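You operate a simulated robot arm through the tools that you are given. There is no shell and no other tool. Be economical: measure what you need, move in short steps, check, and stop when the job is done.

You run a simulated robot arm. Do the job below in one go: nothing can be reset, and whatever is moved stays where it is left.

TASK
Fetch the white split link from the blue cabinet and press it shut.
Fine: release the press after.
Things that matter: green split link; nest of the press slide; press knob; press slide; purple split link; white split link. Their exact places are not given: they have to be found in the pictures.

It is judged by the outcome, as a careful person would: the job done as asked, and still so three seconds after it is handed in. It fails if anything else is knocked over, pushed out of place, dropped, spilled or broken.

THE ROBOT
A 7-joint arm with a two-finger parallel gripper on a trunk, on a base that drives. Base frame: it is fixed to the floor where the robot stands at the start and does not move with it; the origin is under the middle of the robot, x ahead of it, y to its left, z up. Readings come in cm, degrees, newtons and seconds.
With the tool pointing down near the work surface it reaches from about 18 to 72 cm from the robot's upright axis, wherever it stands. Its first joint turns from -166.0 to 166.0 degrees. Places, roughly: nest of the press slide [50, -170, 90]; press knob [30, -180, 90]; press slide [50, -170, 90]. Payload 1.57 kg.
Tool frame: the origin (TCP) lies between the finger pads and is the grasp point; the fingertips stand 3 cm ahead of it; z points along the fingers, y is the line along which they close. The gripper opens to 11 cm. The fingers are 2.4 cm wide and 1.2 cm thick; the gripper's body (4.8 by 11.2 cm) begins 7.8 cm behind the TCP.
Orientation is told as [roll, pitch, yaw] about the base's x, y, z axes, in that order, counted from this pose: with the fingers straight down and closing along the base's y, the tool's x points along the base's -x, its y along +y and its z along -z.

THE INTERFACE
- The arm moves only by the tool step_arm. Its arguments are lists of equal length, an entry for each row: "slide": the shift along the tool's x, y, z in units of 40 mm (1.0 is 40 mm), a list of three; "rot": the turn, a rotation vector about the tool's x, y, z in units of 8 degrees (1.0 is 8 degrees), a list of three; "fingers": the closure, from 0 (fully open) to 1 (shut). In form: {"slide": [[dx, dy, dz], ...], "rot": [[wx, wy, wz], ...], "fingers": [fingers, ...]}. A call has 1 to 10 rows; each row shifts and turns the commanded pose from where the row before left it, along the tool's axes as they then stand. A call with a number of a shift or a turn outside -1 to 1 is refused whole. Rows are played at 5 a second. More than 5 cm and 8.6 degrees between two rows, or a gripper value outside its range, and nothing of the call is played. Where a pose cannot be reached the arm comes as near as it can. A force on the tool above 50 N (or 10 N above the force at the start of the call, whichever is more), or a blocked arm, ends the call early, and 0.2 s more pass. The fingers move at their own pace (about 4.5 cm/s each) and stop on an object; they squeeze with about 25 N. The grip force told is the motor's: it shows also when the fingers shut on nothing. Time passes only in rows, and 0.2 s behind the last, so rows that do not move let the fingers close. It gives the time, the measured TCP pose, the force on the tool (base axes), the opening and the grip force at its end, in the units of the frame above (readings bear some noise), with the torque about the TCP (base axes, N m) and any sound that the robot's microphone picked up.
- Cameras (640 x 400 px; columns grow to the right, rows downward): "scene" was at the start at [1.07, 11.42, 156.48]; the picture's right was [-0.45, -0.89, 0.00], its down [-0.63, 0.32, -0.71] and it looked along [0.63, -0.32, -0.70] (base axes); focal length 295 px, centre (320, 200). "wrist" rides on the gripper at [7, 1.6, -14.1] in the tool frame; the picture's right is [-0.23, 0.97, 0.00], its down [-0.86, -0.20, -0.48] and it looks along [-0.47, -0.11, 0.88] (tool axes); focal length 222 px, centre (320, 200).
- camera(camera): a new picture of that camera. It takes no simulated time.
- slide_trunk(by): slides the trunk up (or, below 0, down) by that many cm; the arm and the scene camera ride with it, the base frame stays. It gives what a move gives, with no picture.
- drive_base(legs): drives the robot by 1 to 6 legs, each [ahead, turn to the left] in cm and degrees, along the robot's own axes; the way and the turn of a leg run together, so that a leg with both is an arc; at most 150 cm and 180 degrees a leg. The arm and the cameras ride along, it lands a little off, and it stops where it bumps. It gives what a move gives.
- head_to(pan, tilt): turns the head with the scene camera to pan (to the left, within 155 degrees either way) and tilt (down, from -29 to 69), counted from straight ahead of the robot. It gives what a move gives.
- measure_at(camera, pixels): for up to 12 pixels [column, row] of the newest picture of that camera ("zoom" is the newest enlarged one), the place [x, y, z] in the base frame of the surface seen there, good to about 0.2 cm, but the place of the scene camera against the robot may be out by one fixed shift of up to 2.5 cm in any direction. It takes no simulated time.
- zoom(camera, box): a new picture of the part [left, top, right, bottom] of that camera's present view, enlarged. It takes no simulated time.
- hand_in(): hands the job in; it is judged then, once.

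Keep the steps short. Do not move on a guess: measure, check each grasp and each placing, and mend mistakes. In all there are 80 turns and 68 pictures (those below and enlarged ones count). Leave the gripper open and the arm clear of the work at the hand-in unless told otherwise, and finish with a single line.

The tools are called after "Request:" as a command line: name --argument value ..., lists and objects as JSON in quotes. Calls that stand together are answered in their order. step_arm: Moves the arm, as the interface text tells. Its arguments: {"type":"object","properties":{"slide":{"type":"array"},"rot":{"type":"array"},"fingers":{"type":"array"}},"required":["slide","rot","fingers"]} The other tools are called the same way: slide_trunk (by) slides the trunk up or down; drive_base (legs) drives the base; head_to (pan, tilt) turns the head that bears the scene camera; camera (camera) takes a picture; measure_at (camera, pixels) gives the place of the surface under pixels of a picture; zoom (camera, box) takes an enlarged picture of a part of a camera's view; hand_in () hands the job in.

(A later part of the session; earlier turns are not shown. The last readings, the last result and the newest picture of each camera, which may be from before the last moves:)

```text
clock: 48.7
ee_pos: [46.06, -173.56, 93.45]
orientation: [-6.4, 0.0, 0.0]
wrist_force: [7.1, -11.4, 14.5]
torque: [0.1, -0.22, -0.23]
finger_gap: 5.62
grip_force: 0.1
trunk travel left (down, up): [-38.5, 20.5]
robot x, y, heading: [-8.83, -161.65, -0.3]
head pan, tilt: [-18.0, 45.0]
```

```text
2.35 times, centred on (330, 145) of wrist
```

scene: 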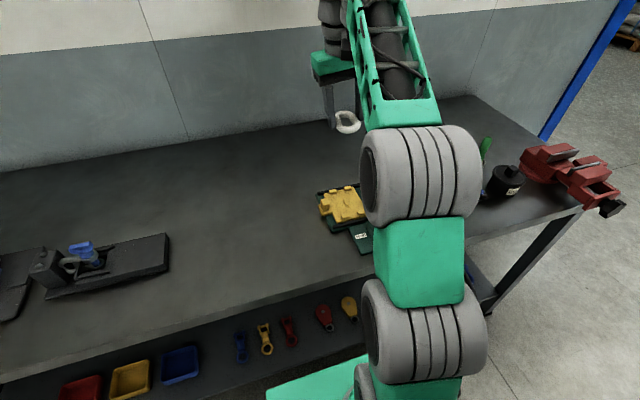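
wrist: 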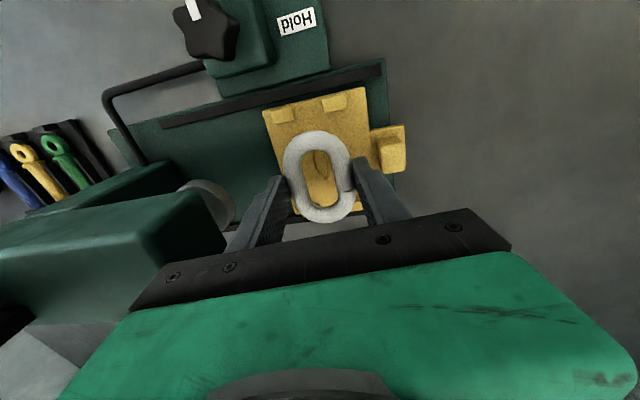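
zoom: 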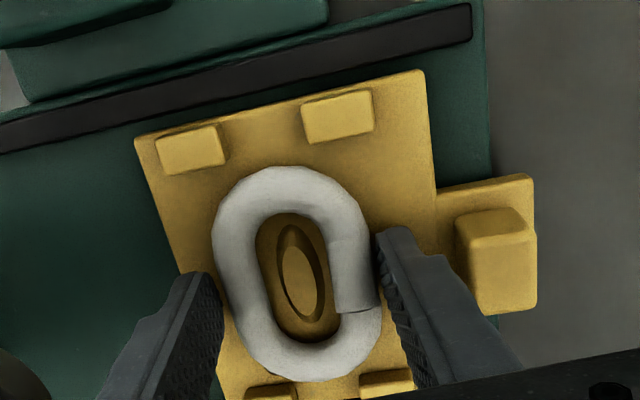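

The fingers opened only to 5.6, so the lower fingertip is probably rubbing on the plate. I'll raise 3 mm with the same opening commanded.

Request:
step_arm --slide '[[0, 0, -0.07], [0, 0, 0], [0, 0, 0], [0, 0, 0]]' --rot '[[0, 0, 0], [0, 0, 0], [0, 0, 0], [0, 0, 0]]' --fingers '[0.38, 0.38, 0.38, 0.38]'

Request:
zoom --camera "wrist" --box '[220, 60, 440, 230]'

```text
clock: 49.7
ee_pos: [45.96, -173.49, 93.85]
orientation: [-6.3, 0.1, 0.1]
wrist_force: [0.4, -0.3, 0.2]
torque: [0.03, 0.0, 0.02]
finger_gap: 6.81
grip_force: 0.0
trunk travel left (down, up): [-38.5, 20.5]
robot x, y, heading: [-8.48, -161.87, -0.0]
head pan, tilt: [-18.0, 45.0]
```

```text
2.35 times, centred on (330, 145) of wrist
```

zoom: 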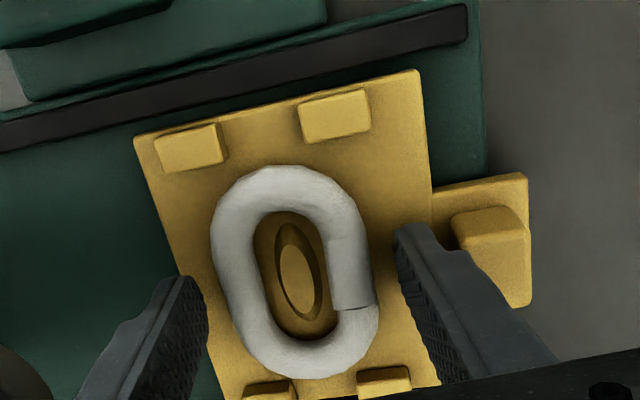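

It's released, with the link lying around the boss and forces at zero. I'll rise straight back along the tool and look.

Request:
step_arm --slide '[[0, 0, -0.4], [0, 0, -0.8], [0, 0, -0.9], [0, 0, -0.9], [0, 0.5, -0.9], [0, 0, 0]]' --rot '[[0, 0, 0], [0, 0, 0], [0, 0, 0], [0, 0, 0], [0, 0, 0], [0, 0, 0]]' --fingers '[0.38, 0.38, 0.38, 0.38, 0.38, 0.38]'

Request:
zoom --camera "wrist" --box '[180, 20, 420, 200]'

```text
clock: 51.1
ee_pos: [45.99, -169.74, 109.19]
orientation: [-6.3, 0.0, -0.1]
wrist_force: [-0.1, -0.2, 0.2]
torque: [-0.01, -0.02, -0.04]
finger_gap: 6.82
grip_force: 0.1
trunk travel left (down, up): [-38.5, 20.5]
robot x, y, heading: [-8.77, -161.88, -0.2]
head pan, tilt: [-18.0, 45.0]
```

```text
2.22 times, centred on (300, 110) of wrist
```

zoom: 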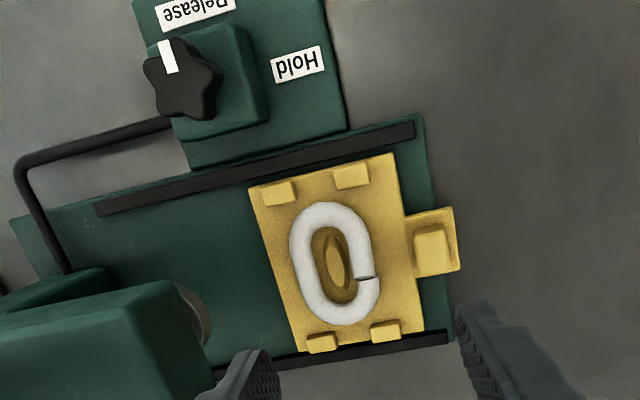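

The white link sits properly over the boss between the posts. Next I'll push the slide in from behind its handle with closed fingers. A yaw of -90 keeps the hand thin towards the press, so I'll back off in +y, straighten up and turn.

Request:
step_arm --slide '[[0, 0.8, 0], [0, 0.8, 0], [0, 0.9, 0], [0, 0, 0], [0, 0, 0], [0, 0, 0], [0, 0, 0], [0, 0, 0], [0, 0, 0], [0, 0, 0]]' --rot '[[0, 0, 0], [0, 0, 0], [0, 0, 0], [-0.8, 0, 0], [0, 0, 1], [0, 0, 1], [0, 0, 1], [0, 0, 1], [0, 0, 1], [0, 0, 1]]' --fingers '[0.38, 0.38, 0.38, 1, 1, 1, 1, 1, 1, 1]'

Request:
step_arm --slide '[[0, 0, 0], [0, 0, 0], [0, 0, 0], [0, 0, 0], [0, 0, 0], [0, 0, 0], [0, 0, 0], [0, 0, 0]]' --rot '[[0, 0, 1], [0, 0, 1], [0, 0, 1], [0, 0, 1], [0, 0, 1], [0, 0, 0.25], [0, -0.8, 0], [0, 0, 0]]' --fingers '[1, 1, 1, 1, 1, 1, 1, 1]'

Request:
camera --camera "wrist"

Request:
camera --camera "scene"

```text
clock: 53.3
ee_pos: [45.99, -159.86, 107.88]
orientation: [0.0, 0.0, -48.1]
wrist_force: [0.6, 0.1, -0.2]
torque: [0.01, -0.01, -0.02]
finger_gap: 0.01
grip_force: 21.4
trunk travel left (down, up): [-38.5, 20.5]
robot x, y, heading: [-8.64, -161.42, -0.0]
head pan, tilt: [-18.0, 45.0]
```

```text
clock: 55.1
ee_pos: [46.28, -159.45, 107.93]
orientation: [-0.7, -3.0, -90.0]
wrist_force: [-0.5, -0.3, 0.3]
torque: [-0.03, 0.01, 0.0]
finger_gap: 0.0
grip_force: 21.8
out of reach, approached as far as the arm can: row 7
trunk travel left (down, up): [-38.5, 20.5]
robot x, y, heading: [-8.64, -161.33, 0.1]
head pan, tilt: [-18.0, 45.0]
```

```text
31 pictures are left
```

wrist: 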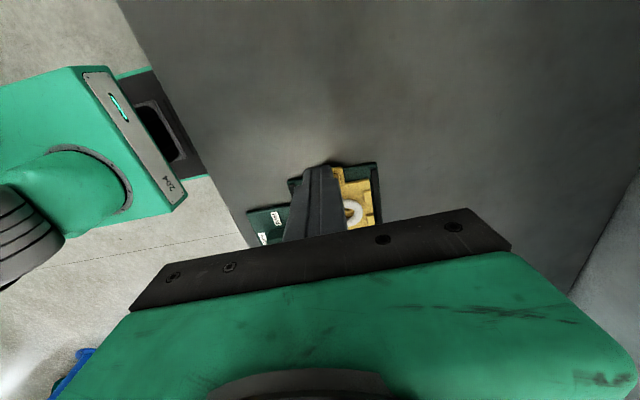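

```text
30 pictures are left
```

scene: 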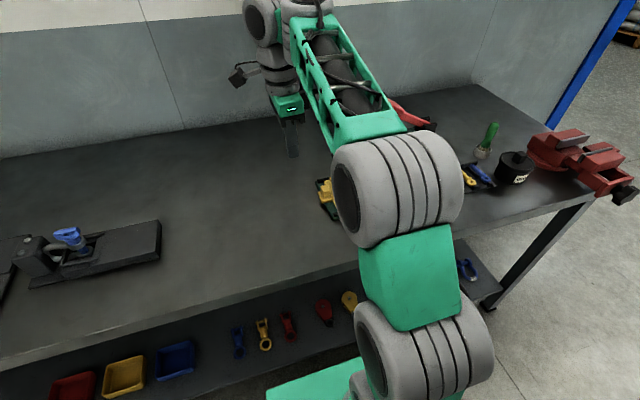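

The lean is limited to about 3°, which is fine here. I'll go down behind the handle (its +y face is near y≈-166) to tip height ~91.2, with the fingers closed.

Request:
step_arm --slide '[[-0.3, -0.2, 0], [-0.35, 0, 0.8], [0, 0, 0.9], [0, 0, 0.9], [0, 0, 0.7], [0, 0, 0]]' --rot '[[0, 0.4, 0], [0, 0, 0], [0, 0, 0], [0, 0, 0], [0, 0, 0], [0, 0, 0]]' --fingers '[1, 1, 1, 1, 1, 1]'

Request:
camera --camera "wrist"

```text
clock: 56.5
ee_pos: [45.34, -162.12, 94.87]
orientation: [-0.6, 0.2, -89.9]
wrist_force: [0.8, -0.2, -0.2]
torque: [0.08, 0.0, -0.01]
finger_gap: 0.0
grip_force: 21.4
trunk travel left (down, up): [-38.5, 20.5]
robot x, y, heading: [-8.83, -161.51, -0.4]
head pan, tilt: [-18.0, 45.0]
```

```text
29 pictures are left
```

wrist: 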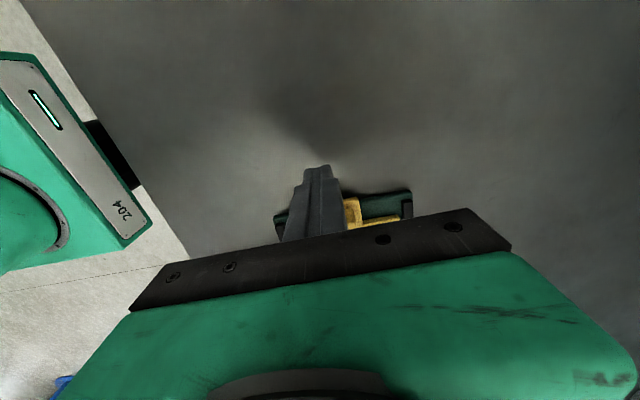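

Request:
zoom --camera "wrist" --box '[260, 150, 430, 250]'

Request:
measure_at --camera "wrist" --pixels '[[350, 206], [356, 206], [347, 212], [362, 215], [358, 200], [380, 222], [346, 200]]'

```text
3.76 times, centred on (345, 200) of wrist
```

zoom: 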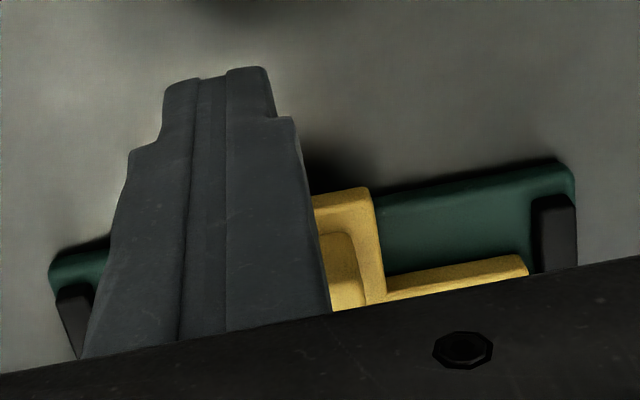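

```text
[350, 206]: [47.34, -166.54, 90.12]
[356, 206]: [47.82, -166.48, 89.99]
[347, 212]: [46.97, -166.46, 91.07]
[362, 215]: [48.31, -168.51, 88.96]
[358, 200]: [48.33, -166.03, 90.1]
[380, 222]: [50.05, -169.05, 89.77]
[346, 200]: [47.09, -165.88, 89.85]
```

The handle is centred near x≈46 with its face at y≈-166.4. I'll lower 0.7 cm, centre on x, and advance slowly to contact.

Request:
step_arm --slide '[[0, 0.16, 0.18], [-0.25, 0, 0], [-0.25, 0, 0], [-0.2, 0, 0], [-0.15, 0, 0], [-0.15, 0, 0], [-0.15, 0, 0], [0, 0, 0]]' --rot '[[0, 0, 0], [0, 0, 0], [0, 0, 0], [0, 0, 0], [0, 0, 0], [0, 0, 0], [0, 0, 0], [0, 0, 0]]' --fingers '[1, 1, 1, 1, 1, 1, 1, 1]'

Request:
zoom --camera "wrist" --box '[260, 150, 430, 250]'

```text
clock: 58.3
ee_pos: [45.84, -166.53, 94.08]
orientation: [-0.5, 0.2, -90.0]
wrist_force: [0.0, 1.3, -0.2]
torque: [0.0, 0.0, 0.03]
finger_gap: 0.0
grip_force: 21.1
trunk travel left (down, up): [-38.5, 20.5]
robot x, y, heading: [-8.86, -161.0, -0.2]
head pan, tilt: [-18.0, 45.0]
```

```text
3.76 times, centred on (345, 200) of wrist
```

zoom: 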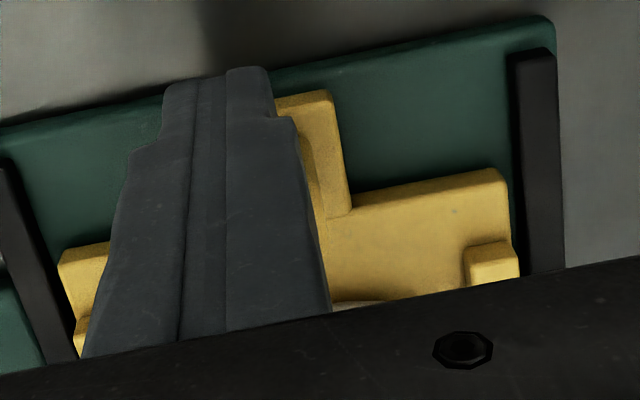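

The slide moves easily (1.3 N). I'll keep pushing slowly towards its stop.

Request:
step_arm --slide '[[-0.2, 0, 0], [-0.2, 0, 0], [-0.2, 0, 0], [-0.2, 0, 0], [-0.2, 0, 0], [-0.2, 0, 0], [-0.2, 0, 0], [-0.2, 0, 0], [0, 0, 0]]' --rot '[[0, 0, 0], [0, 0, 0], [0, 0, 0], [0, 0, 0], [0, 0, 0], [0, 0, 0], [0, 0, 0], [0, 0, 0], [0, 0, 0]]' --fingers '[1, 1, 1, 1, 1, 1, 1, 1, 1]'

Request:
camera --camera "wrist"

```text
clock: 60.3
ee_pos: [45.96, -173.07, 94.01]
orientation: [-0.5, 0.2, -90.0]
wrist_force: [-0.2, -0.5, 0.5]
torque: [0.01, 0.01, -0.03]
finger_gap: 0.0
grip_force: 21.1
trunk travel left (down, up): [-38.5, 20.5]
robot x, y, heading: [-8.85, -161.38, -0.3]
head pan, tilt: [-18.0, 45.0]
```

```text
26 pictures are left
```

wrist: 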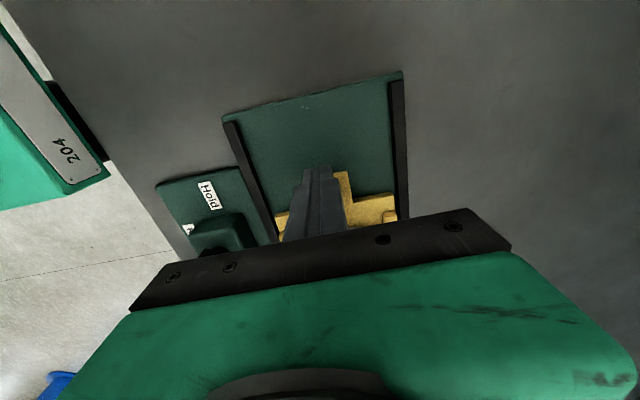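

The slide has travelled about 7.8 cm with no resistance. I'll continue in small steps until the stop is felt.

Request:
step_arm --slide '[[-0.12, 0, 0], [-0.12, 0, 0], [-0.12, 0, 0], [-0.12, 0, 0], [0, 0, 0]]' --rot '[[0, 0, 0], [0, 0, 0], [0, 0, 0], [0, 0, 0], [0, 0, 0]]' --fingers '[1, 1, 1, 1, 1]'

```text
clock: 61.5
ee_pos: [45.91, -174.87, 93.99]
orientation: [-0.5, 0.2, -89.9]
wrist_force: [-0.4, 6.4, 0.7]
torque: [0.09, 0.1, -0.03]
finger_gap: 0.0
grip_force: 21.5
trunk travel left (down, up): [-38.5, 20.5]
robot x, y, heading: [-8.58, -161.33, -0.2]
head pan, tilt: [-18.0, 45.0]
```

Request:
step_arm --slide '[[-0.08, 0, 0], [0, 0, 0]]' --rot '[[0, 0, 0], [0, 0, 0]]' --fingers '[1, 1]'

```text
clock: 62.1
ee_pos: [45.97, -174.83, 94.04]
orientation: [-0.7, 0.1, -89.8]
wrist_force: [4.2, 33.4, 1.0]
torque: [0.4, -0.07, -0.02]
finger_gap: 0.0
grip_force: 21.1
trunk travel left (down, up): [-38.5, 20.5]
robot x, y, heading: [-8.95, -161.51, 0.1]
head pan, tilt: [-18.0, 45.0]
```

That's the stop (33 N, no further travel). I'll back off and rise clear, then look at the press.

Request:
step_arm --slide '[[0.3, 0, 0], [0.7, 0, -0.5], [0.8, 0, -0.8], [0.8, 0, -0.8], [0.8, 0, -0.8], [0, 0, 0]]' --rot '[[0, 0, 0], [0, 0, 0], [0, 0, 0], [0, 0, 0], [0, 0, 0], [0, 0, 0]]' --fingers '[1, 1, 1, 1, 1, 1]'

Request:
camera --camera "scene"

```text
clock: 63.5
ee_pos: [46.09, -161.59, 105.8]
orientation: [-0.8, 0.2, -89.9]
wrist_force: [-0.1, 0.6, -0.1]
torque: [0.01, 0.02, 0.0]
finger_gap: 0.0
grip_force: 21.3
trunk travel left (down, up): [-38.5, 20.5]
robot x, y, heading: [-8.79, -161.53, -0.2]
head pan, tilt: [-18.0, 45.0]
```

```text
25 pictures are left
```

scene: 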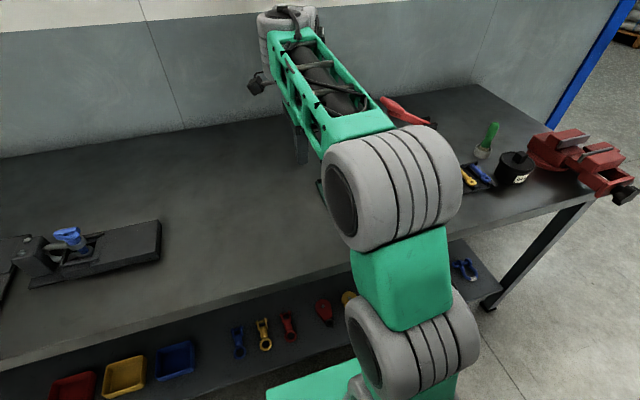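

The link is under the ram. Next is the knob at about (34.6, -178). I'll raise a bit, turn back to yaw 0 with the fingers partly open, then move over and look.

Request:
step_arm --slide '[[0, 0, -0.9], [0, 0, -0.6], [0, 0, 0], [0, 0, 0], [0, 0, 0], [0, 0, 0], [0, 0, 0], [0, 0, 0], [0, 0, 0], [0, 0, 0]]' --rot '[[0, 0, -1], [0, 0, -1], [0, 0, -1], [0, 0, -1], [0, 0, -1], [0, 0, -1], [0, 0, -1], [0, 0, -1], [0, 0, -1], [0, 0, -1]]' --fingers '[0.45, 0.45, 0.45, 0.45, 0.45, 0.45, 0.45, 0.45, 0.45, 0.45]'

Request:
step_arm --slide '[[0, 0, 0], [0.9, 0, 0], [0.9, 0, 0], [0.8, 0, 0], [0.6, -0.6, 0], [0.5, -0.6, 0], [0, -0.6, 0], [0, 0, 0]]' --rot '[[0, 0, -1], [0, 0, -0.25], [0, 0, 0], [0, 0, 0], [0, 0, 0], [0, 0, 0], [0, 0, 0], [0, 0, 0]]' --fingers '[0.45, 0.45, 0.45, 0.45, 0.45, 0.45, 0.45, 0.45]'

Request:
camera --camera "wrist"

```text
clock: 65.7
ee_pos: [46.15, -161.79, 111.71]
orientation: [0.1, 0.8, -9.8]
wrist_force: [-0.5, -0.2, 0.5]
torque: [0.0, 0.01, -0.01]
finger_gap: 6.05
grip_force: 0.0
trunk travel left (down, up): [-38.5, 20.5]
robot x, y, heading: [-8.65, -161.38, 0.0]
head pan, tilt: [-18.0, 45.0]
```

```text
clock: 67.5
ee_pos: [31.35, -168.81, 112.02]
orientation: [0.3, 0.7, 0.1]
wrist_force: [-0.7, 0.1, 0.0]
torque: [-0.01, 0.0, 0.0]
finger_gap: 6.06
grip_force: 0.1
trunk travel left (down, up): [-38.5, 20.5]
robot x, y, heading: [-8.69, -161.35, -0.1]
head pan, tilt: [-18.0, 45.0]
```

```text
24 pictures are left
```

wrist: 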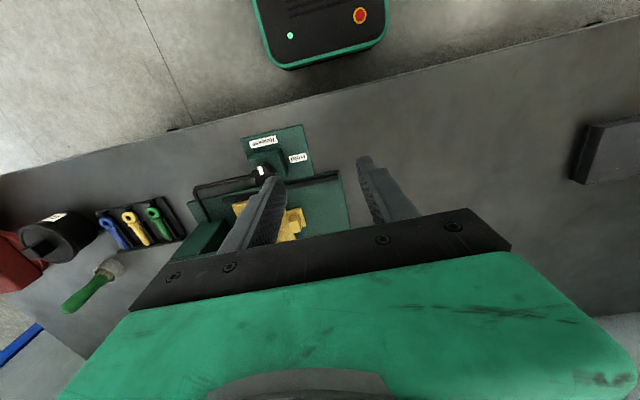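

Request:
zoom --camera "wrist" --box '[180, 115, 350, 250]'

Request:
measure_at --camera "zoom" --pixels '[[300, 190], [322, 205], [280, 200], [318, 235], [345, 215], [370, 210], [330, 175], [225, 300], [430, 355], [310, 80], [443, 150]]'

```text
2.96 times, centred on (265, 182) of wrist
```

zoom: 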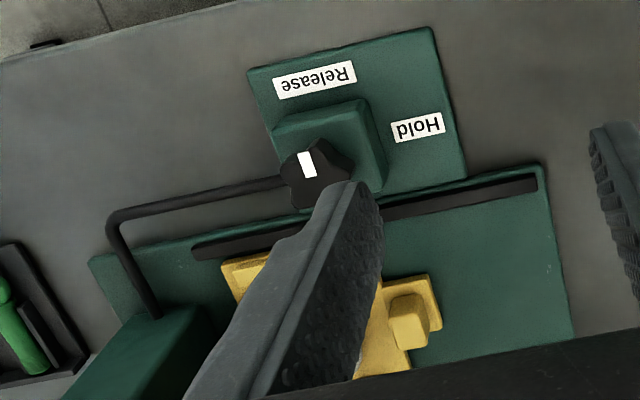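

```text
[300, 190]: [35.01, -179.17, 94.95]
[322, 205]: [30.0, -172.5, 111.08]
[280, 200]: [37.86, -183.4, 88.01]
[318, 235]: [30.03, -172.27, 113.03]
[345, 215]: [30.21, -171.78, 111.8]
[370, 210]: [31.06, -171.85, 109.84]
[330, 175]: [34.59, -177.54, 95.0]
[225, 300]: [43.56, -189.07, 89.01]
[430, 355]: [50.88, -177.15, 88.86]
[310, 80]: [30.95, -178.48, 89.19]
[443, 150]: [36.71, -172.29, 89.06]
```

The mark points -x (Release), and Hold is in the +y direction, so the turn is 90° clockwise seen from above (yaw -90). I'll move over the knob at about (35, -178.2), staying above it.

Request:
step_arm --slide '[[-0.3, -0.8, 0], [-0.3, -0.8, 0], [-0.3, -0.75, 0], [0, 0, 0.8], [0, 0, 0.9], [0, 0, 0]]' --rot '[[0, 0, 0], [0, 0, 0], [0, 0, 0], [0, 0, 0], [0, 0, 0], [0, 0, 0]]' --fingers '[0.45, 0.45, 0.45, 0.45, 0.45, 0.45]'

Request:
zoom --camera "wrist" --box '[220, 60, 440, 230]'

```text
clock: 68.9
ee_pos: [34.77, -178.04, 104.95]
orientation: [0.3, 0.6, 0.1]
wrist_force: [-1.4, 0.5, 0.0]
torque: [0.02, 0.01, 0.02]
finger_gap: 6.05
grip_force: 0.0
trunk travel left (down, up): [-38.5, 20.5]
robot x, y, heading: [-8.99, -161.38, -0.5]
head pan, tilt: [-18.0, 45.0]
```

```text
2.35 times, centred on (330, 145) of wrist
```

zoom: 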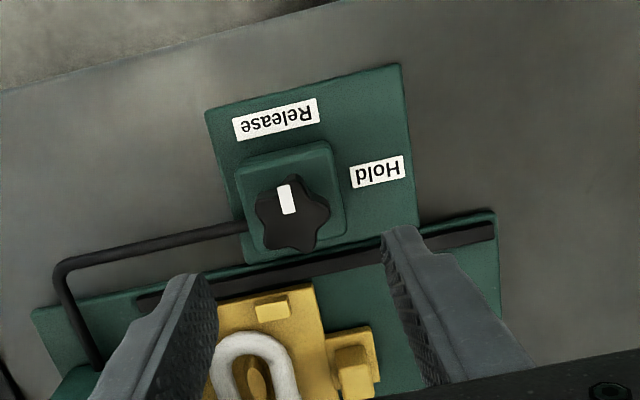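

Request:
measure_at --camera "zoom" --pixels '[[292, 213], [260, 207], [325, 207], [290, 240], [288, 180], [286, 190], [270, 165], [330, 180], [250, 350], [260, 380], [350, 360]]'

```text
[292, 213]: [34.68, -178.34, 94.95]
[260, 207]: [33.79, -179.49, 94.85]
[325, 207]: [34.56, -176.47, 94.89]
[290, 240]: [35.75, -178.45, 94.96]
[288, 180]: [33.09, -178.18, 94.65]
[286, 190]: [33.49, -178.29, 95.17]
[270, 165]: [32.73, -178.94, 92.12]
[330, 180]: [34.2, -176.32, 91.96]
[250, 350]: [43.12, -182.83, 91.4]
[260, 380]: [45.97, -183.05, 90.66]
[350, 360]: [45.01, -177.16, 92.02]
```

The knob centre is (34.7, -178.2), radius ~1.7, top z 95, with the block top at z 92. A pipe leaves the block on the -y side, so I'll check its height before lowering a finger there.

Request:
measure_at --camera "zoom" --pixels '[[238, 229], [225, 232], [200, 238], [150, 247], [100, 257], [244, 215]]'

```text
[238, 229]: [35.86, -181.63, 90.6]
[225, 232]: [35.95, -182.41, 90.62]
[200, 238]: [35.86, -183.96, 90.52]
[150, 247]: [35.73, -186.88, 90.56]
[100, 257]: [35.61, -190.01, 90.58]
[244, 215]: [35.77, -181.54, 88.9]
```

The pipe top is at z 90.6, below the fingertips. I'll descend to TCP z≈96 (tips 93) and close on the knob.

Request:
step_arm --slide '[[0, -0.04, 0.7], [0, 0, 0.7], [0, 0, 0.6], [0, 0, 0.23], [0, 0, 0], [0, 0, 0], [0, 0, 0], [0, 0, 0]]' --rot '[[0, 0, 0], [0, 0, 0], [0, 0, 0], [0, 0, 0], [0, 0, 0], [0, 0, 0], [0, 0, 0], [0, 0, 0]]' --fingers '[0.45, 0.45, 0.45, 0.45, 0.45, 1, 1, 1]'

Request:
zoom --camera "wrist" --box '[220, 60, 440, 230]'

```text
clock: 70.7
ee_pos: [34.82, -178.29, 96.09]
orientation: [0.3, 0.6, -0.1]
wrist_force: [-0.5, -1.1, -2.5]
torque: [-0.25, -0.31, -0.01]
finger_gap: 3.49
grip_force: 26.6
trunk travel left (down, up): [-38.5, 20.5]
robot x, y, heading: [-8.45, -161.36, -0.5]
head pan, tilt: [-18.0, 45.0]
```

```text
2.35 times, centred on (330, 145) of wrist
```

zoom: 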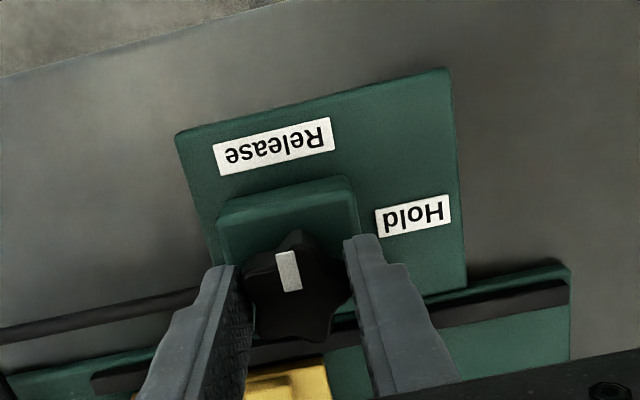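

The knob is gripped (gap 3.5). I'll turn 40° clockwise first and check force, torque and sound.

Request:
step_arm --slide '[[0, 0, 0], [0, 0, 0], [0, 0, 0], [0, 0, 0], [0, 0, 0], [0, 0, 0]]' --rot '[[0, 0, 0.8], [0, 0, 1], [0, 0, 1], [0, 0, 1], [0, 0, 1], [0, 0, 0]]' --fingers '[1, 1, 1, 1, 1, 1]'

Request:
zoom --camera "wrist" --box '[220, 60, 440, 230]'

```text
clock: 72.1
ee_pos: [34.74, -178.19, 96.01]
orientation: [-0.2, 0.6, -38.4]
wrist_force: [2.2, 1.1, -2.5]
torque: [0.71, 0.3, 0.03]
finger_gap: 3.48
grip_force: 41.9
trunk travel left (down, up): [-38.5, 20.5]
robot x, y, heading: [-8.77, -161.59, -0.3]
head pan, tilt: [-18.0, 45.0]
```

```text
2.35 times, centred on (330, 145) of wrist
```

zoom: 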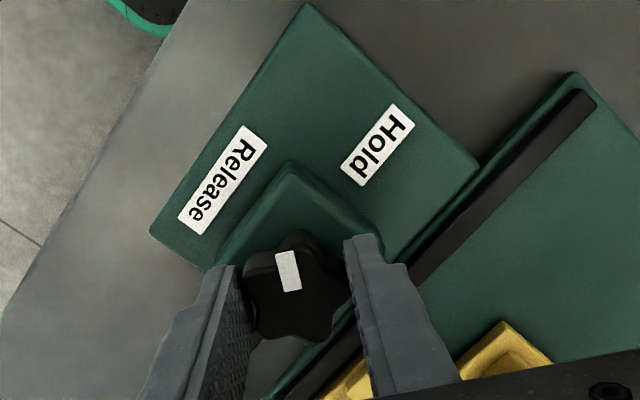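

The knob turns with the hand. I'll do the other ~51° and listen.

Request:
step_arm --slide '[[0, 0, 0], [0, 0, 0], [0, 0, 0], [0, 0, 0], [0, 0, 0], [0, 0, 0], [0, 0, 0], [0, 0, 0]]' --rot '[[0, 0, 1], [0, 0, 1], [0, 0, 1], [0, 0, 1], [0, 0, 1], [0, 0, 1], [0, 0, 0.4], [0, 0, 0]]' --fingers '[1, 1, 1, 1, 1, 1, 1, 1]'

Request:
camera --camera "wrist"

```text
clock: 73.9
ee_pos: [34.82, -178.38, 96.02]
orientation: [-0.6, 0.2, -89.6]
wrist_force: [8.6, 2.1, -4.3]
torque: [0.22, -0.84, 0.02]
finger_gap: 3.45
grip_force: 41.6
trunk travel left (down, up): [-38.5, 20.5]
robot x, y, heading: [-8.87, -161.4, -0.0]
head pan, tilt: [-18.0, 45.0]
```

```text
19 pictures are left
```

wrist: 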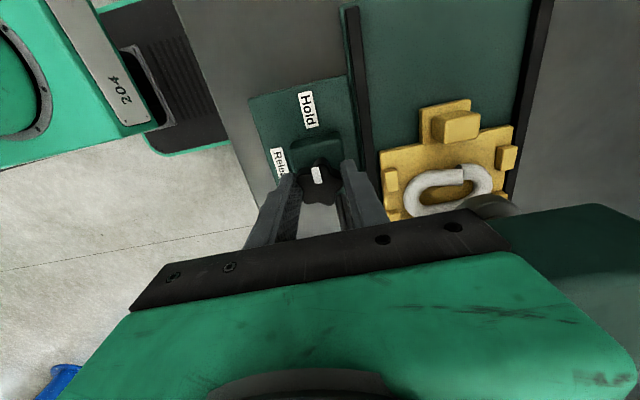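

The mark points to "Hold". I'll zoom on the ram and link to see whether it has pressed.

Request:
zoom --camera "wrist" --box '[370, 80, 550, 230]'

Request:
measure_at --camera "zoom" --pixels '[[405, 360], [440, 350], [300, 280], [345, 255], [200, 300], [280, 315], [450, 330]]'

```text
2.67 times, centred on (460, 155) of wrist
```

zoom: 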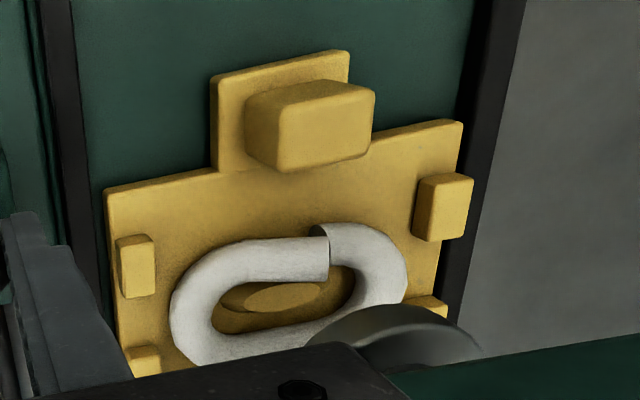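

```text
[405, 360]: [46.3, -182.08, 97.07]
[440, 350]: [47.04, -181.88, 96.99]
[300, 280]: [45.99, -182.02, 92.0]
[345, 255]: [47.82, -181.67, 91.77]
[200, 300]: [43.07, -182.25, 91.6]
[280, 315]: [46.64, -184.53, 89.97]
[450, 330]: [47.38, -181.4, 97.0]
```

The ram is still up (z 97) and no sound came. I'll wait a moment, then turn a little further towards a possible stop.

Request:
step_arm --slide '[[0, 0, 0], [0, 0, 0], [0, 0, 0], [0, 0, 0], [0, 0, 0], [0, 0, 0], [0, 0, 0], [0, 0, 0]]' --rot '[[0, 0, 0], [0, 0, 0], [0, 0, 0], [0, 0, 0], [0, 0, 0.4], [0, 0, 0.4], [0, 0, 0], [0, 0, 0]]' --fingers '[1, 1, 1, 1, 1, 1, 1, 1]'

Request:
zoom --camera "wrist" --box '[240, 60, 560, 240]'

```text
clock: 75.7
ee_pos: [34.89, -178.25, 96.06]
orientation: [-0.6, 0.1, -96.0]
wrist_force: [11.1, -0.1, -0.7]
torque: [0.24, -0.66, 0.5]
finger_gap: 3.47
grip_force: 41.7
trunk travel left (down, up): [-38.5, 20.5]
robot x, y, heading: [-8.5, -161.47, -0.2]
head pan, tilt: [-18.0, 45.0]
```

```text
2.00 times, centred on (400, 150) of wrist
```

zoom: 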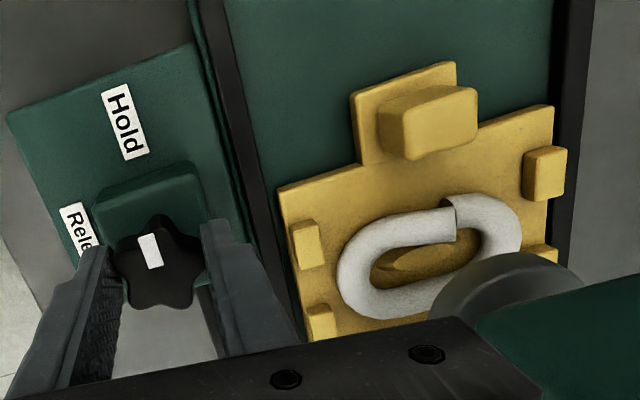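

Torque about z rose to 0.5, so the knob is at its stop, and the ram looks different. I'll measure it.

Request:
measure_at --camera "zoom" --pixels '[[500, 290], [530, 280], [470, 305], [500, 265], [455, 215], [485, 215], [420, 225]]'

Request:
camera --camera "scene"

```text
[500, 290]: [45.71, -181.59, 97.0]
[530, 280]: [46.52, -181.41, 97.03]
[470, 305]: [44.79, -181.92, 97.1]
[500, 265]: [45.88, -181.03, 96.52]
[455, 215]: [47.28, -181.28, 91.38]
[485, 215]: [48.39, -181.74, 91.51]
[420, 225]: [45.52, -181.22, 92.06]
```

```text
16 pictures are left
```

scene: 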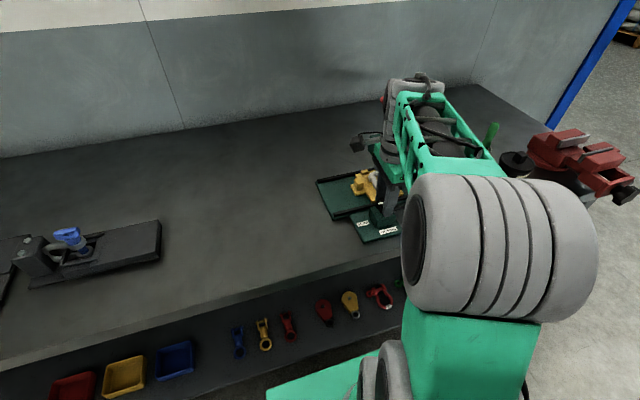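

The ram has not come down yet. I'll hold the knob at the stop for two more seconds, then read and look again.

Request:
step_arm --slide '[[0, 0, 0], [0, 0, 0], [0, 0, 0], [0, 0, 0], [0, 0, 0], [0, 0, 0], [0, 0, 0], [0, 0, 0], [0, 0, 0], [0, 0, 0]]' --rot '[[0, 0, 0], [0, 0, 0], [0, 0, 0], [0, 0, 0], [0, 0, 0], [0, 0, 0], [0, 0, 0], [0, 0, 0], [0, 0, 0], [0, 0, 0]]' --fingers '[1, 1, 1, 1, 1, 1, 1, 1, 1, 1]'

Request:
zoom --camera "wrist" --box '[240, 60, 560, 240]'

```text
clock: 77.9
ee_pos: [34.99, -178.21, 96.04]
orientation: [-0.6, 0.2, -96.0]
wrist_force: [11.8, 0.1, 2.1]
torque: [-0.05, -0.7, 0.24]
finger_gap: 3.46
grip_force: 42.8
trunk travel left (down, up): [-38.5, 20.5]
robot x, y, heading: [-8.83, -161.08, -0.2]
head pan, tilt: [-18.0, 45.0]
```

```text
2.00 times, centred on (400, 150) of wrist
```

zoom: 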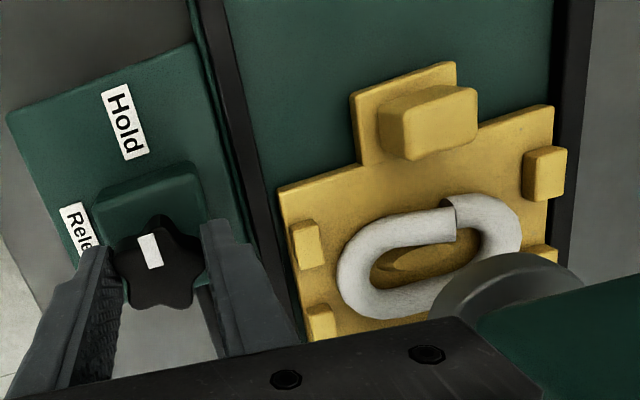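

Still no motion. I'll try turning a bit further to tell whether this is the real stop.

Request:
step_arm --slide '[[0, 0, 0], [0, 0, 0], [0, 0, 0], [0, 0, 0], [0, 0, 0]]' --rot '[[0, 0, 0.3], [0, 0, 0.3], [0, 0, 0.3], [0, 0, 0], [0, 0, 0]]' --fingers '[1, 1, 1, 1, 1]'

Request:
zoom --camera "wrist" --box '[240, 60, 560, 240]'

```text
clock: 79.1
ee_pos: [34.84, -178.26, 96.0]
orientation: [-0.7, 0.0, -103.0]
wrist_force: [12.0, 2.9, 2.8]
torque: [0.33, -1.02, 0.51]
finger_gap: 3.47
grip_force: 42.6
trunk travel left (down, up): [-38.5, 20.5]
robot x, y, heading: [-9.15, -161.2, -0.4]
head pan, tilt: [-18.0, 45.0]
```

```text
2.00 times, centred on (400, 150) of wrist
```

zoom: 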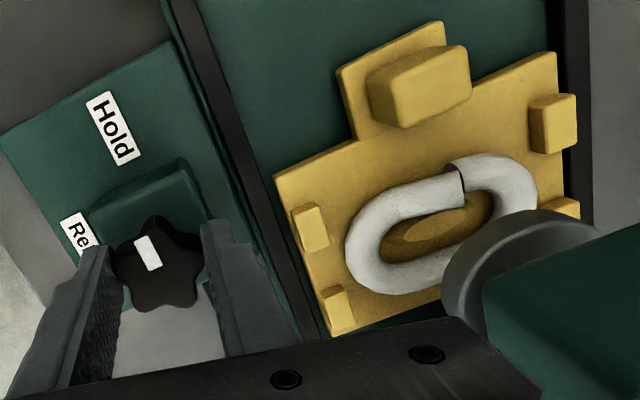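

Torque only rises and the knob stays put, so it is at its Hold stop. I'll measure whether the nest really is centred under the ram.

Request:
measure_at --camera "zoom" --pixels '[[445, 285], [470, 300], [480, 240], [520, 220], [560, 218], [590, 228], [440, 235], [405, 245], [318, 225], [336, 305], [553, 110], [425, 75]]'

```text
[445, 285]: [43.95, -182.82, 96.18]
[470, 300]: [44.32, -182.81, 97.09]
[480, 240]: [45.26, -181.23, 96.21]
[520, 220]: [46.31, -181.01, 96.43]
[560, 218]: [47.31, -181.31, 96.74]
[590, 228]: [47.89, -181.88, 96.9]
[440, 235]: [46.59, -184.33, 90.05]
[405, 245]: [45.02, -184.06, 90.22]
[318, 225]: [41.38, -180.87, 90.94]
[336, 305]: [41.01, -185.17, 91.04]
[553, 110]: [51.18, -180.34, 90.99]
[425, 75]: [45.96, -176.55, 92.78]
```

The knob really is at its Hold stop. The ram centre is (46.2, -183.3) but the nest reads y≈-183.0, so the slide may be slightly short of home. I'll let go of the knob, go round behind the handle at yaw -90, and push it fully home.

Request:
step_arm --slide '[[0, 0, 0], [0, 0, 0], [0, 0, -0.7], [0, 0, -0.8], [0, 0, -0.7], [0.7, 0, 0], [0.7, 0.2, 0], [0.7, 0.6, 0], [0, 0.9, 0], [0, 0.9, 0]]' --rot '[[0, 0, -0.6], [0, 0, 0], [0, 0, 0], [0, 0, 0], [0, 0, 0], [0, 0, -0.5], [0, 0, -0.5], [0, 0, 0], [0, 0, 0], [0, 0, 0]]' --fingers '[0.6, 0.45, 0.45, 0.45, 0.45, 0.45, 0.6, 1, 1, 1]'

Request:
zoom --camera "wrist" --box '[160, 100, 480, 260]'

```text
clock: 81.3
ee_pos: [45.84, -170.0, 104.81]
orientation: [-0.6, 0.2, -90.4]
wrist_force: [0.4, 0.6, 0.2]
torque: [0.04, -0.02, 0.01]
finger_gap: 0.0
grip_force: 14.2
trunk travel left (down, up): [-38.5, 20.5]
robot x, y, heading: [-8.71, -161.52, -0.2]
head pan, tilt: [-18.0, 45.0]
```

```text
2.00 times, centred on (320, 180) of wrist
```

zoom: 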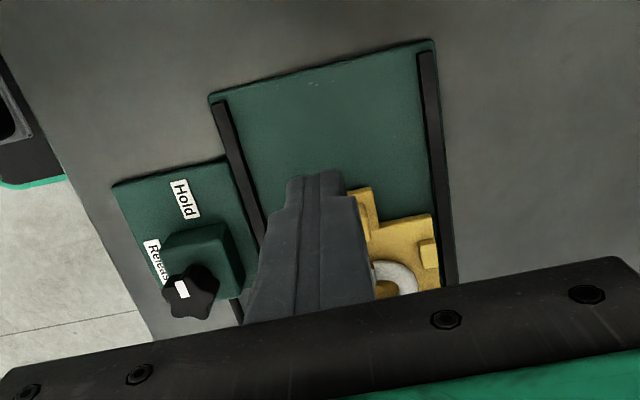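

Before pushing I want to see which way the knob's mark points now, so I'll enlarge it.

Request:
zoom --camera "wrist" --box '[205, 170, 305, 270]'

Request:
measure_at --camera "zoom" --pixels '[[185, 215], [200, 190], [200, 210], [180, 200], [150, 225], [215, 225], [175, 270], [180, 180]]'

```text
4.00 times, centred on (255, 220) of wrist
```

zoom: 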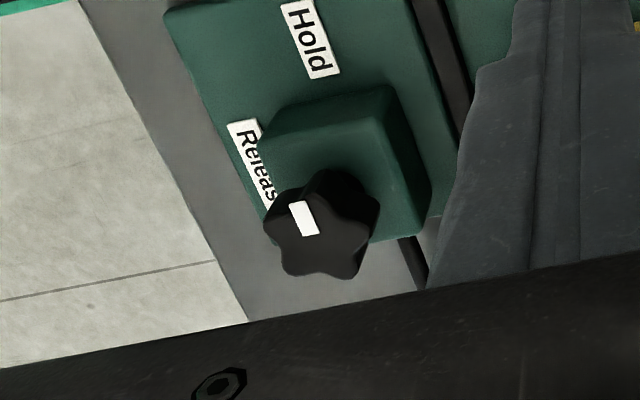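

```text
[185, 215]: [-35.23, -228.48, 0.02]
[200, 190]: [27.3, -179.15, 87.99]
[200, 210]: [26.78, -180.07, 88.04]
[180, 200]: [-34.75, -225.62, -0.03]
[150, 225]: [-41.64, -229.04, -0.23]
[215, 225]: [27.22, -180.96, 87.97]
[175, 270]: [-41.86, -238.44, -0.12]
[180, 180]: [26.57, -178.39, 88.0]
```

The mark points to Hold. I'll lower behind the handle and advance gently.

Request:
step_arm --slide '[[0, 0.04, 0.9], [0, 0, 0.9], [0, 0, 0.9], [-0.4, 0, 0], [-0.4, 0, 0], [-0.2, 0, 0], [-0.15, 0, 0], [0, 0, 0]]' --rot '[[0, 0, 0], [0, 0, 0], [0, 0, 0], [0, 0, 0], [0, 0, 0], [0, 0, 0], [0, 0, 0], [0, 0, 0]]' --fingers '[1, 1, 1, 1, 1, 1, 1, 1]'

```text
clock: 83.1
ee_pos: [45.94, -174.6, 93.97]
orientation: [-0.6, 0.2, -90.4]
wrist_force: [-1.1, -0.2, -0.4]
torque: [0.0, 0.0, 0.01]
finger_gap: 0.0
grip_force: 21.0
trunk travel left (down, up): [-38.5, 20.5]
robot x, y, heading: [-8.79, -161.45, -0.2]
head pan, tilt: [-18.0, 45.0]
```

Request:
step_arm --slide '[[-0.06, 0, 0], [-0.06, 0, 0], [-0.04, 0, 0], [0, 0, 0]]' --rot '[[0, 0, 0], [0, 0, 0], [0, 0, 0], [0, 0, 0]]' --fingers '[1, 1, 1, 1]'

```text
clock: 84.1
ee_pos: [45.75, -174.88, 93.94]
orientation: [-0.7, 0.2, -90.2]
wrist_force: [-0.3, 40.3, -1.2]
torque: [0.48, -0.02, -0.11]
finger_gap: 0.0
grip_force: 20.9
trunk travel left (down, up): [-38.5, 20.5]
robot x, y, heading: [-8.58, -161.29, -0.0]
head pan, tilt: [-18.0, 45.0]
```

The slide is firmly home (40 N, no travel). I'll back off and up, then look at the whole press, including the red lever on top.

Request:
step_arm --slide '[[0.3, 0, 0], [0.7, 0, -0.4], [0.8, 0, -0.7], [0.8, 0, -0.8], [0.6, 0, -0.8], [0, 0, -0.7], [0, 0, 0]]' --rot '[[0, 0, 0], [0, 0, 0], [0, 0, 0], [0, 0, 0], [0, 0, 0], [0, 0, 0], [0, 0, 0]]' --fingers '[1, 1, 1, 1, 1, 1, 1]'

Request:
head_to --pan -25 --tilt 45

Request:
camera --camera "scene"

```text
clock: 85.7
ee_pos: [46.1, -162.63, 107.54]
orientation: [-0.7, 0.3, -90.4]
wrist_force: [0.0, -0.2, -0.1]
torque: [-0.03, 0.03, -0.04]
finger_gap: 0.0
grip_force: 21.5
trunk travel left (down, up): [-38.5, 20.5]
robot x, y, heading: [-8.79, -161.44, -0.3]
head pan, tilt: [-18.0, 45.0]
```

```text
clock: 86.4
ee_pos: [46.17, -162.45, 107.51]
orientation: [-0.6, 0.2, -90.4]
wrist_force: [-0.5, -0.2, -0.9]
torque: [-0.02, 0.01, 0.0]
finger_gap: 0.0
grip_force: 21.4
trunk travel left (down, up): [-38.5, 20.5]
robot x, y, heading: [-8.83, -161.5, -0.3]
head pan, tilt: [-25.0, 45.0]
```

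```text
11 pictures are left
```

scene: 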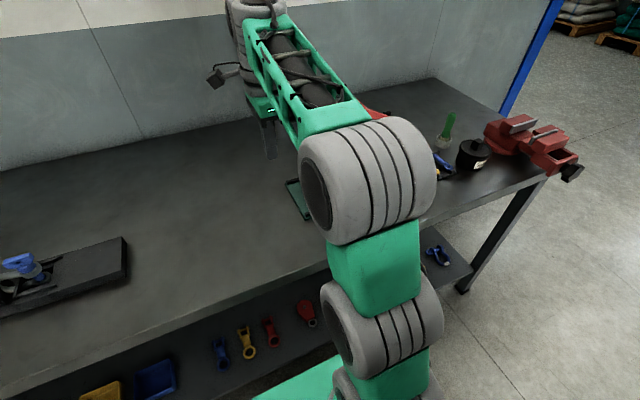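

Only 11 pictures are left, so I'll use them sparingly. "Hold/Release" suggests the knob only holds the ram, and the red lever drives it. I'll turn back to yaw 0, rise, and view the lever from the +y side.

Request:
step_arm --slide '[[0, 0, -1], [0, 0, -1], [0, 0, -1], [0, 0, -0.8], [0, 0, 0], [0, 0, 0], [0, 0, 0], [0, 0, 0], [0, 0, 0], [0, 0, 0]]' --rot '[[0, 0, -1], [0, 0, -1], [0, 0, -1], [0, 0, -1], [0, 0, -1], [0, 0, -1], [0, 0, -1], [0, 0, -1], [0, 0, -1], [0, 0, -1]]' --fingers '[1, 1, 1, 1, 1, 1, 1, 1, 1, 1]'

Request:
step_arm --slide '[[0, 0, 0], [0, 0, 0], [0.8, -0.6, 0], [0.6, -0.6, 0], [0, 0, 0]]' --rot '[[0, 0, -1], [0, 0, -0.3], [0, 0, 0], [0, 0, 0], [0, 0, 0]]' --fingers '[1, 1, 1, 1, 1]'

Request:
zoom --camera "wrist" --box '[60, 50, 380, 250]'

```text
clock: 88.6
ee_pos: [45.36, -162.51, 119.27]
orientation: [0.1, 0.6, -15.6]
wrist_force: [0.2, -0.8, -0.4]
torque: [0.01, 0.01, 0.0]
finger_gap: 0.01
grip_force: 21.5
out of reach, approached as far as the arm can: row 3, 4
trunk travel left (down, up): [-38.5, 20.5]
robot x, y, heading: [-8.74, -161.23, -0.3]
head pan, tilt: [-25.0, 45.0]
```

```text
clock: 89.0
ee_pos: [45.61, -162.49, 119.35]
orientation: [0.1, 0.0, -9.8]
wrist_force: [8.0, 1.4, -11.1]
torque: [-0.4, 0.52, -0.22]
finger_gap: 0.01
grip_force: 21.2
trunk travel left (down, up): [-38.5, 20.5]
robot x, y, heading: [-9.05, -161.41, -0.4]
head pan, tilt: [-25.0, 45.0]
stopped in row 2: the force on the tool passed its limit (the readings are from after the stop); the commanded pose is now the measured one
```

```text
2.00 times, centred on (220, 150) of wrist
```

zoom: 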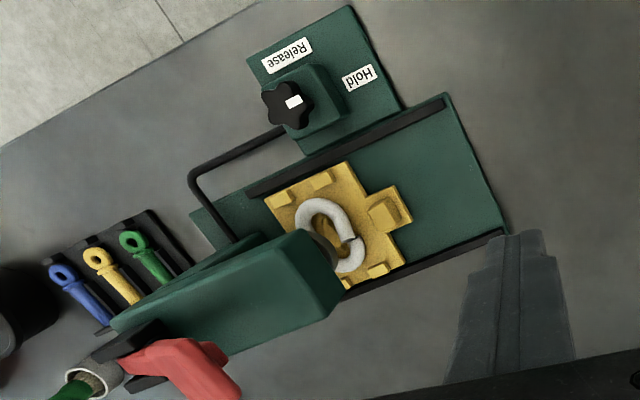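

The stop looks like a jolt near the reach limit, but I'll check the force first. Meanwhile I'll measure the lever: paddle, arm and clevis.

Request:
measure_at --camera "zoom" --pixels '[[190, 360], [215, 350], [235, 390], [200, 390], [175, 350], [140, 355], [130, 340], [150, 325], [220, 370], [293, 102], [145, 380]]'

Request:
step_arm --slide '[[0, 0, 0.3], [0, 0, 0.3], [0, 0, 0]]' --rot '[[0, 0, 0], [0, 0, 0], [0, 0, 0]]' --fingers '[1, 1, 1]'

```text
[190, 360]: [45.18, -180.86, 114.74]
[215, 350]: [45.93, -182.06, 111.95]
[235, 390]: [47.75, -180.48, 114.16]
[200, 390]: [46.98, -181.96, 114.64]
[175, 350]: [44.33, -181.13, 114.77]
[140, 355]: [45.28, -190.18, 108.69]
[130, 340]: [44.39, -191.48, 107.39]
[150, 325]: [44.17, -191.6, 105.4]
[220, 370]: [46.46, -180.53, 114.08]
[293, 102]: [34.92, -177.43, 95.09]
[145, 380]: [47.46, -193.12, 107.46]
```

```text
clock: 89.8
ee_pos: [45.57, -162.45, 117.1]
orientation: [0.2, 0.2, -9.8]
wrist_force: [-0.1, -0.1, 0.2]
torque: [0.02, 0.01, 0.0]
finger_gap: 0.0
grip_force: 21.2
trunk travel left (down, up): [-38.5, 20.5]
robot x, y, heading: [-8.76, -161.65, -0.3]
head pan, tilt: [-25.0, 45.0]
```

Force is zero now. The lever pivots near (46, -191.5, 106.5) and its crossbar is at about (46, -181, 114.5). I'll raise the trunk 6 cm for reach and then move above the crossbar with closed fingers.

Request:
slide_trunk --by 6

Request:
step_arm --slide '[[0, 0, 0], [0, 0, 0], [-0.05, -0.8, 0], [-0.05, -0.8, 0], [0, -0.8, 0], [0, -0.8, 0], [0, -0.8, 0], [0, -0.6, 0], [0, 0, 0]]' --rot '[[0, 0, -0.6], [0, 0, -0.6], [0, 0, 0], [0, 0, 0], [0, 0, 0], [0, 0, 0], [0, 0, 0], [0, 0, 0], [0, 0, 0]]' --fingers '[1, 1, 1, 1, 1, 1, 1, 1, 1]'

```text
clock: 90.8
ee_pos: [45.48, -162.66, 123.03]
orientation: [0.2, 0.2, -9.8]
wrist_force: [0.6, -0.2, 0.0]
torque: [0.0, 0.0, -0.03]
finger_gap: 0.0
grip_force: 20.9
trunk travel left (down, up): [-44.5, 14.5]
robot x, y, heading: [-8.67, -161.67, -0.3]
head pan, tilt: [-25.0, 45.0]
```

```text
clock: 92.4
ee_pos: [46.16, -177.47, 123.05]
orientation: [0.1, -0.7, -0.9]
wrist_force: [9.1, -2.5, -12.9]
torque: [0.16, 0.18, 0.1]
finger_gap: 0.02
grip_force: 21.5
trunk travel left (down, up): [-44.5, 14.5]
robot x, y, heading: [-8.28, -161.52, -0.2]
head pan, tilt: [-25.0, 45.0]
stopped in row 7: the force on the tool passed its limit (the readings are from after the stop); the commanded pose is now the measured one
```

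Another jolt near the reach limit. I'll lower 2 cm (still above the lever at 114.8) and read the force.

Request:
step_arm --slide '[[0, 0, 0.25], [0, 0, 0.25], [0, 0, 0]]' --rot '[[0, 0, 0], [0, 0, 0], [0, 0, 0]]' --fingers '[1, 1, 1]'

Request:
camera --camera "wrist"

```text
clock: 93.2
ee_pos: [46.14, -177.45, 120.94]
orientation: [0.1, -0.5, -0.8]
wrist_force: [-0.1, -0.7, -0.4]
torque: [0.02, -0.01, 0.0]
finger_gap: 0.01
grip_force: 21.3
trunk travel left (down, up): [-44.5, 14.5]
robot x, y, heading: [-8.98, -161.61, -0.2]
head pan, tilt: [-25.0, 45.0]
```

```text
9 pictures are left
```

wrist: 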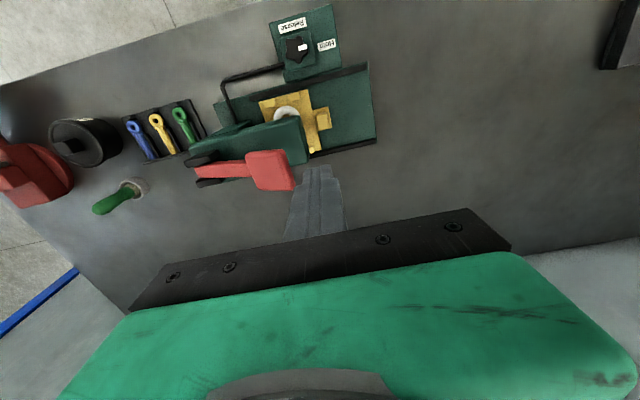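

The hand is free, and the lever's paddle shows at (270,170). I'll measure it exactly.

Request:
measure_at --camera "wrist" --pixels '[[270, 170], [252, 155], [283, 152], [258, 185], [290, 188], [240, 168], [220, 170], [203, 172]]'

```text
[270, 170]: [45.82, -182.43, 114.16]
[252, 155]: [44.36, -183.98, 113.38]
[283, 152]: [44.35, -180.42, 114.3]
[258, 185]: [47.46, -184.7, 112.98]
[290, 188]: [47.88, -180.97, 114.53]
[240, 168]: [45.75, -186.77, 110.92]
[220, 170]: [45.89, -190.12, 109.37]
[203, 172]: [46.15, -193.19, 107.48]
```

The paddle centre is (45.9, -182.4, 114.1). I'll move above it and lower to light contact.

Request:
step_arm --slide '[[0, -0.6, 0], [0.05, -0.5, 0], [0, 0, 0.4], [0, 0, 0.3], [0, 0, 0.2], [0, 0, 0.1], [0, 0, 0]]' --rot '[[0, 0, 0], [0, 0, 0], [0, 0, 0], [0, 0, 0], [0, 0, 0], [0, 0, 0], [0, 0, 0]]' --fingers '[1, 1, 1, 1, 1, 1, 1]'

```text
clock: 94.8
ee_pos: [45.92, -182.0, 116.9]
orientation: [0.0, -0.6, -0.9]
wrist_force: [1.1, -1.1, 1.8]
torque: [-0.01, 0.0, 0.02]
finger_gap: 0.0
grip_force: 21.8
trunk travel left (down, up): [-44.5, 14.5]
robot x, y, heading: [-8.89, -161.47, -0.0]
head pan, tilt: [-25.0, 45.0]
```

Light contact (1.8 N). I'll push down along the lever's arc in small steps.

Request:
step_arm --slide '[[0, 0.06, 0.15], [0, 0.06, 0.15], [0, 0.06, 0.15], [0, 0.06, 0.15], [0, 0, 0]]' --rot '[[0, 0, 0], [0, 0, 0], [0, 0, 0], [0, 0, 0], [0, 0, 0]]' --fingers '[1, 1, 1, 1, 1]'

```text
clock: 96.0
ee_pos: [45.94, -180.96, 114.52]
orientation: [0.1, -0.5, -0.9]
wrist_force: [-1.2, 1.1, 3.6]
torque: [0.07, 0.12, -0.01]
finger_gap: 0.01
grip_force: 21.0
trunk travel left (down, up): [-44.5, 14.5]
robot x, y, heading: [-8.94, -161.67, -0.0]
head pan, tilt: [-25.0, 45.0]
```

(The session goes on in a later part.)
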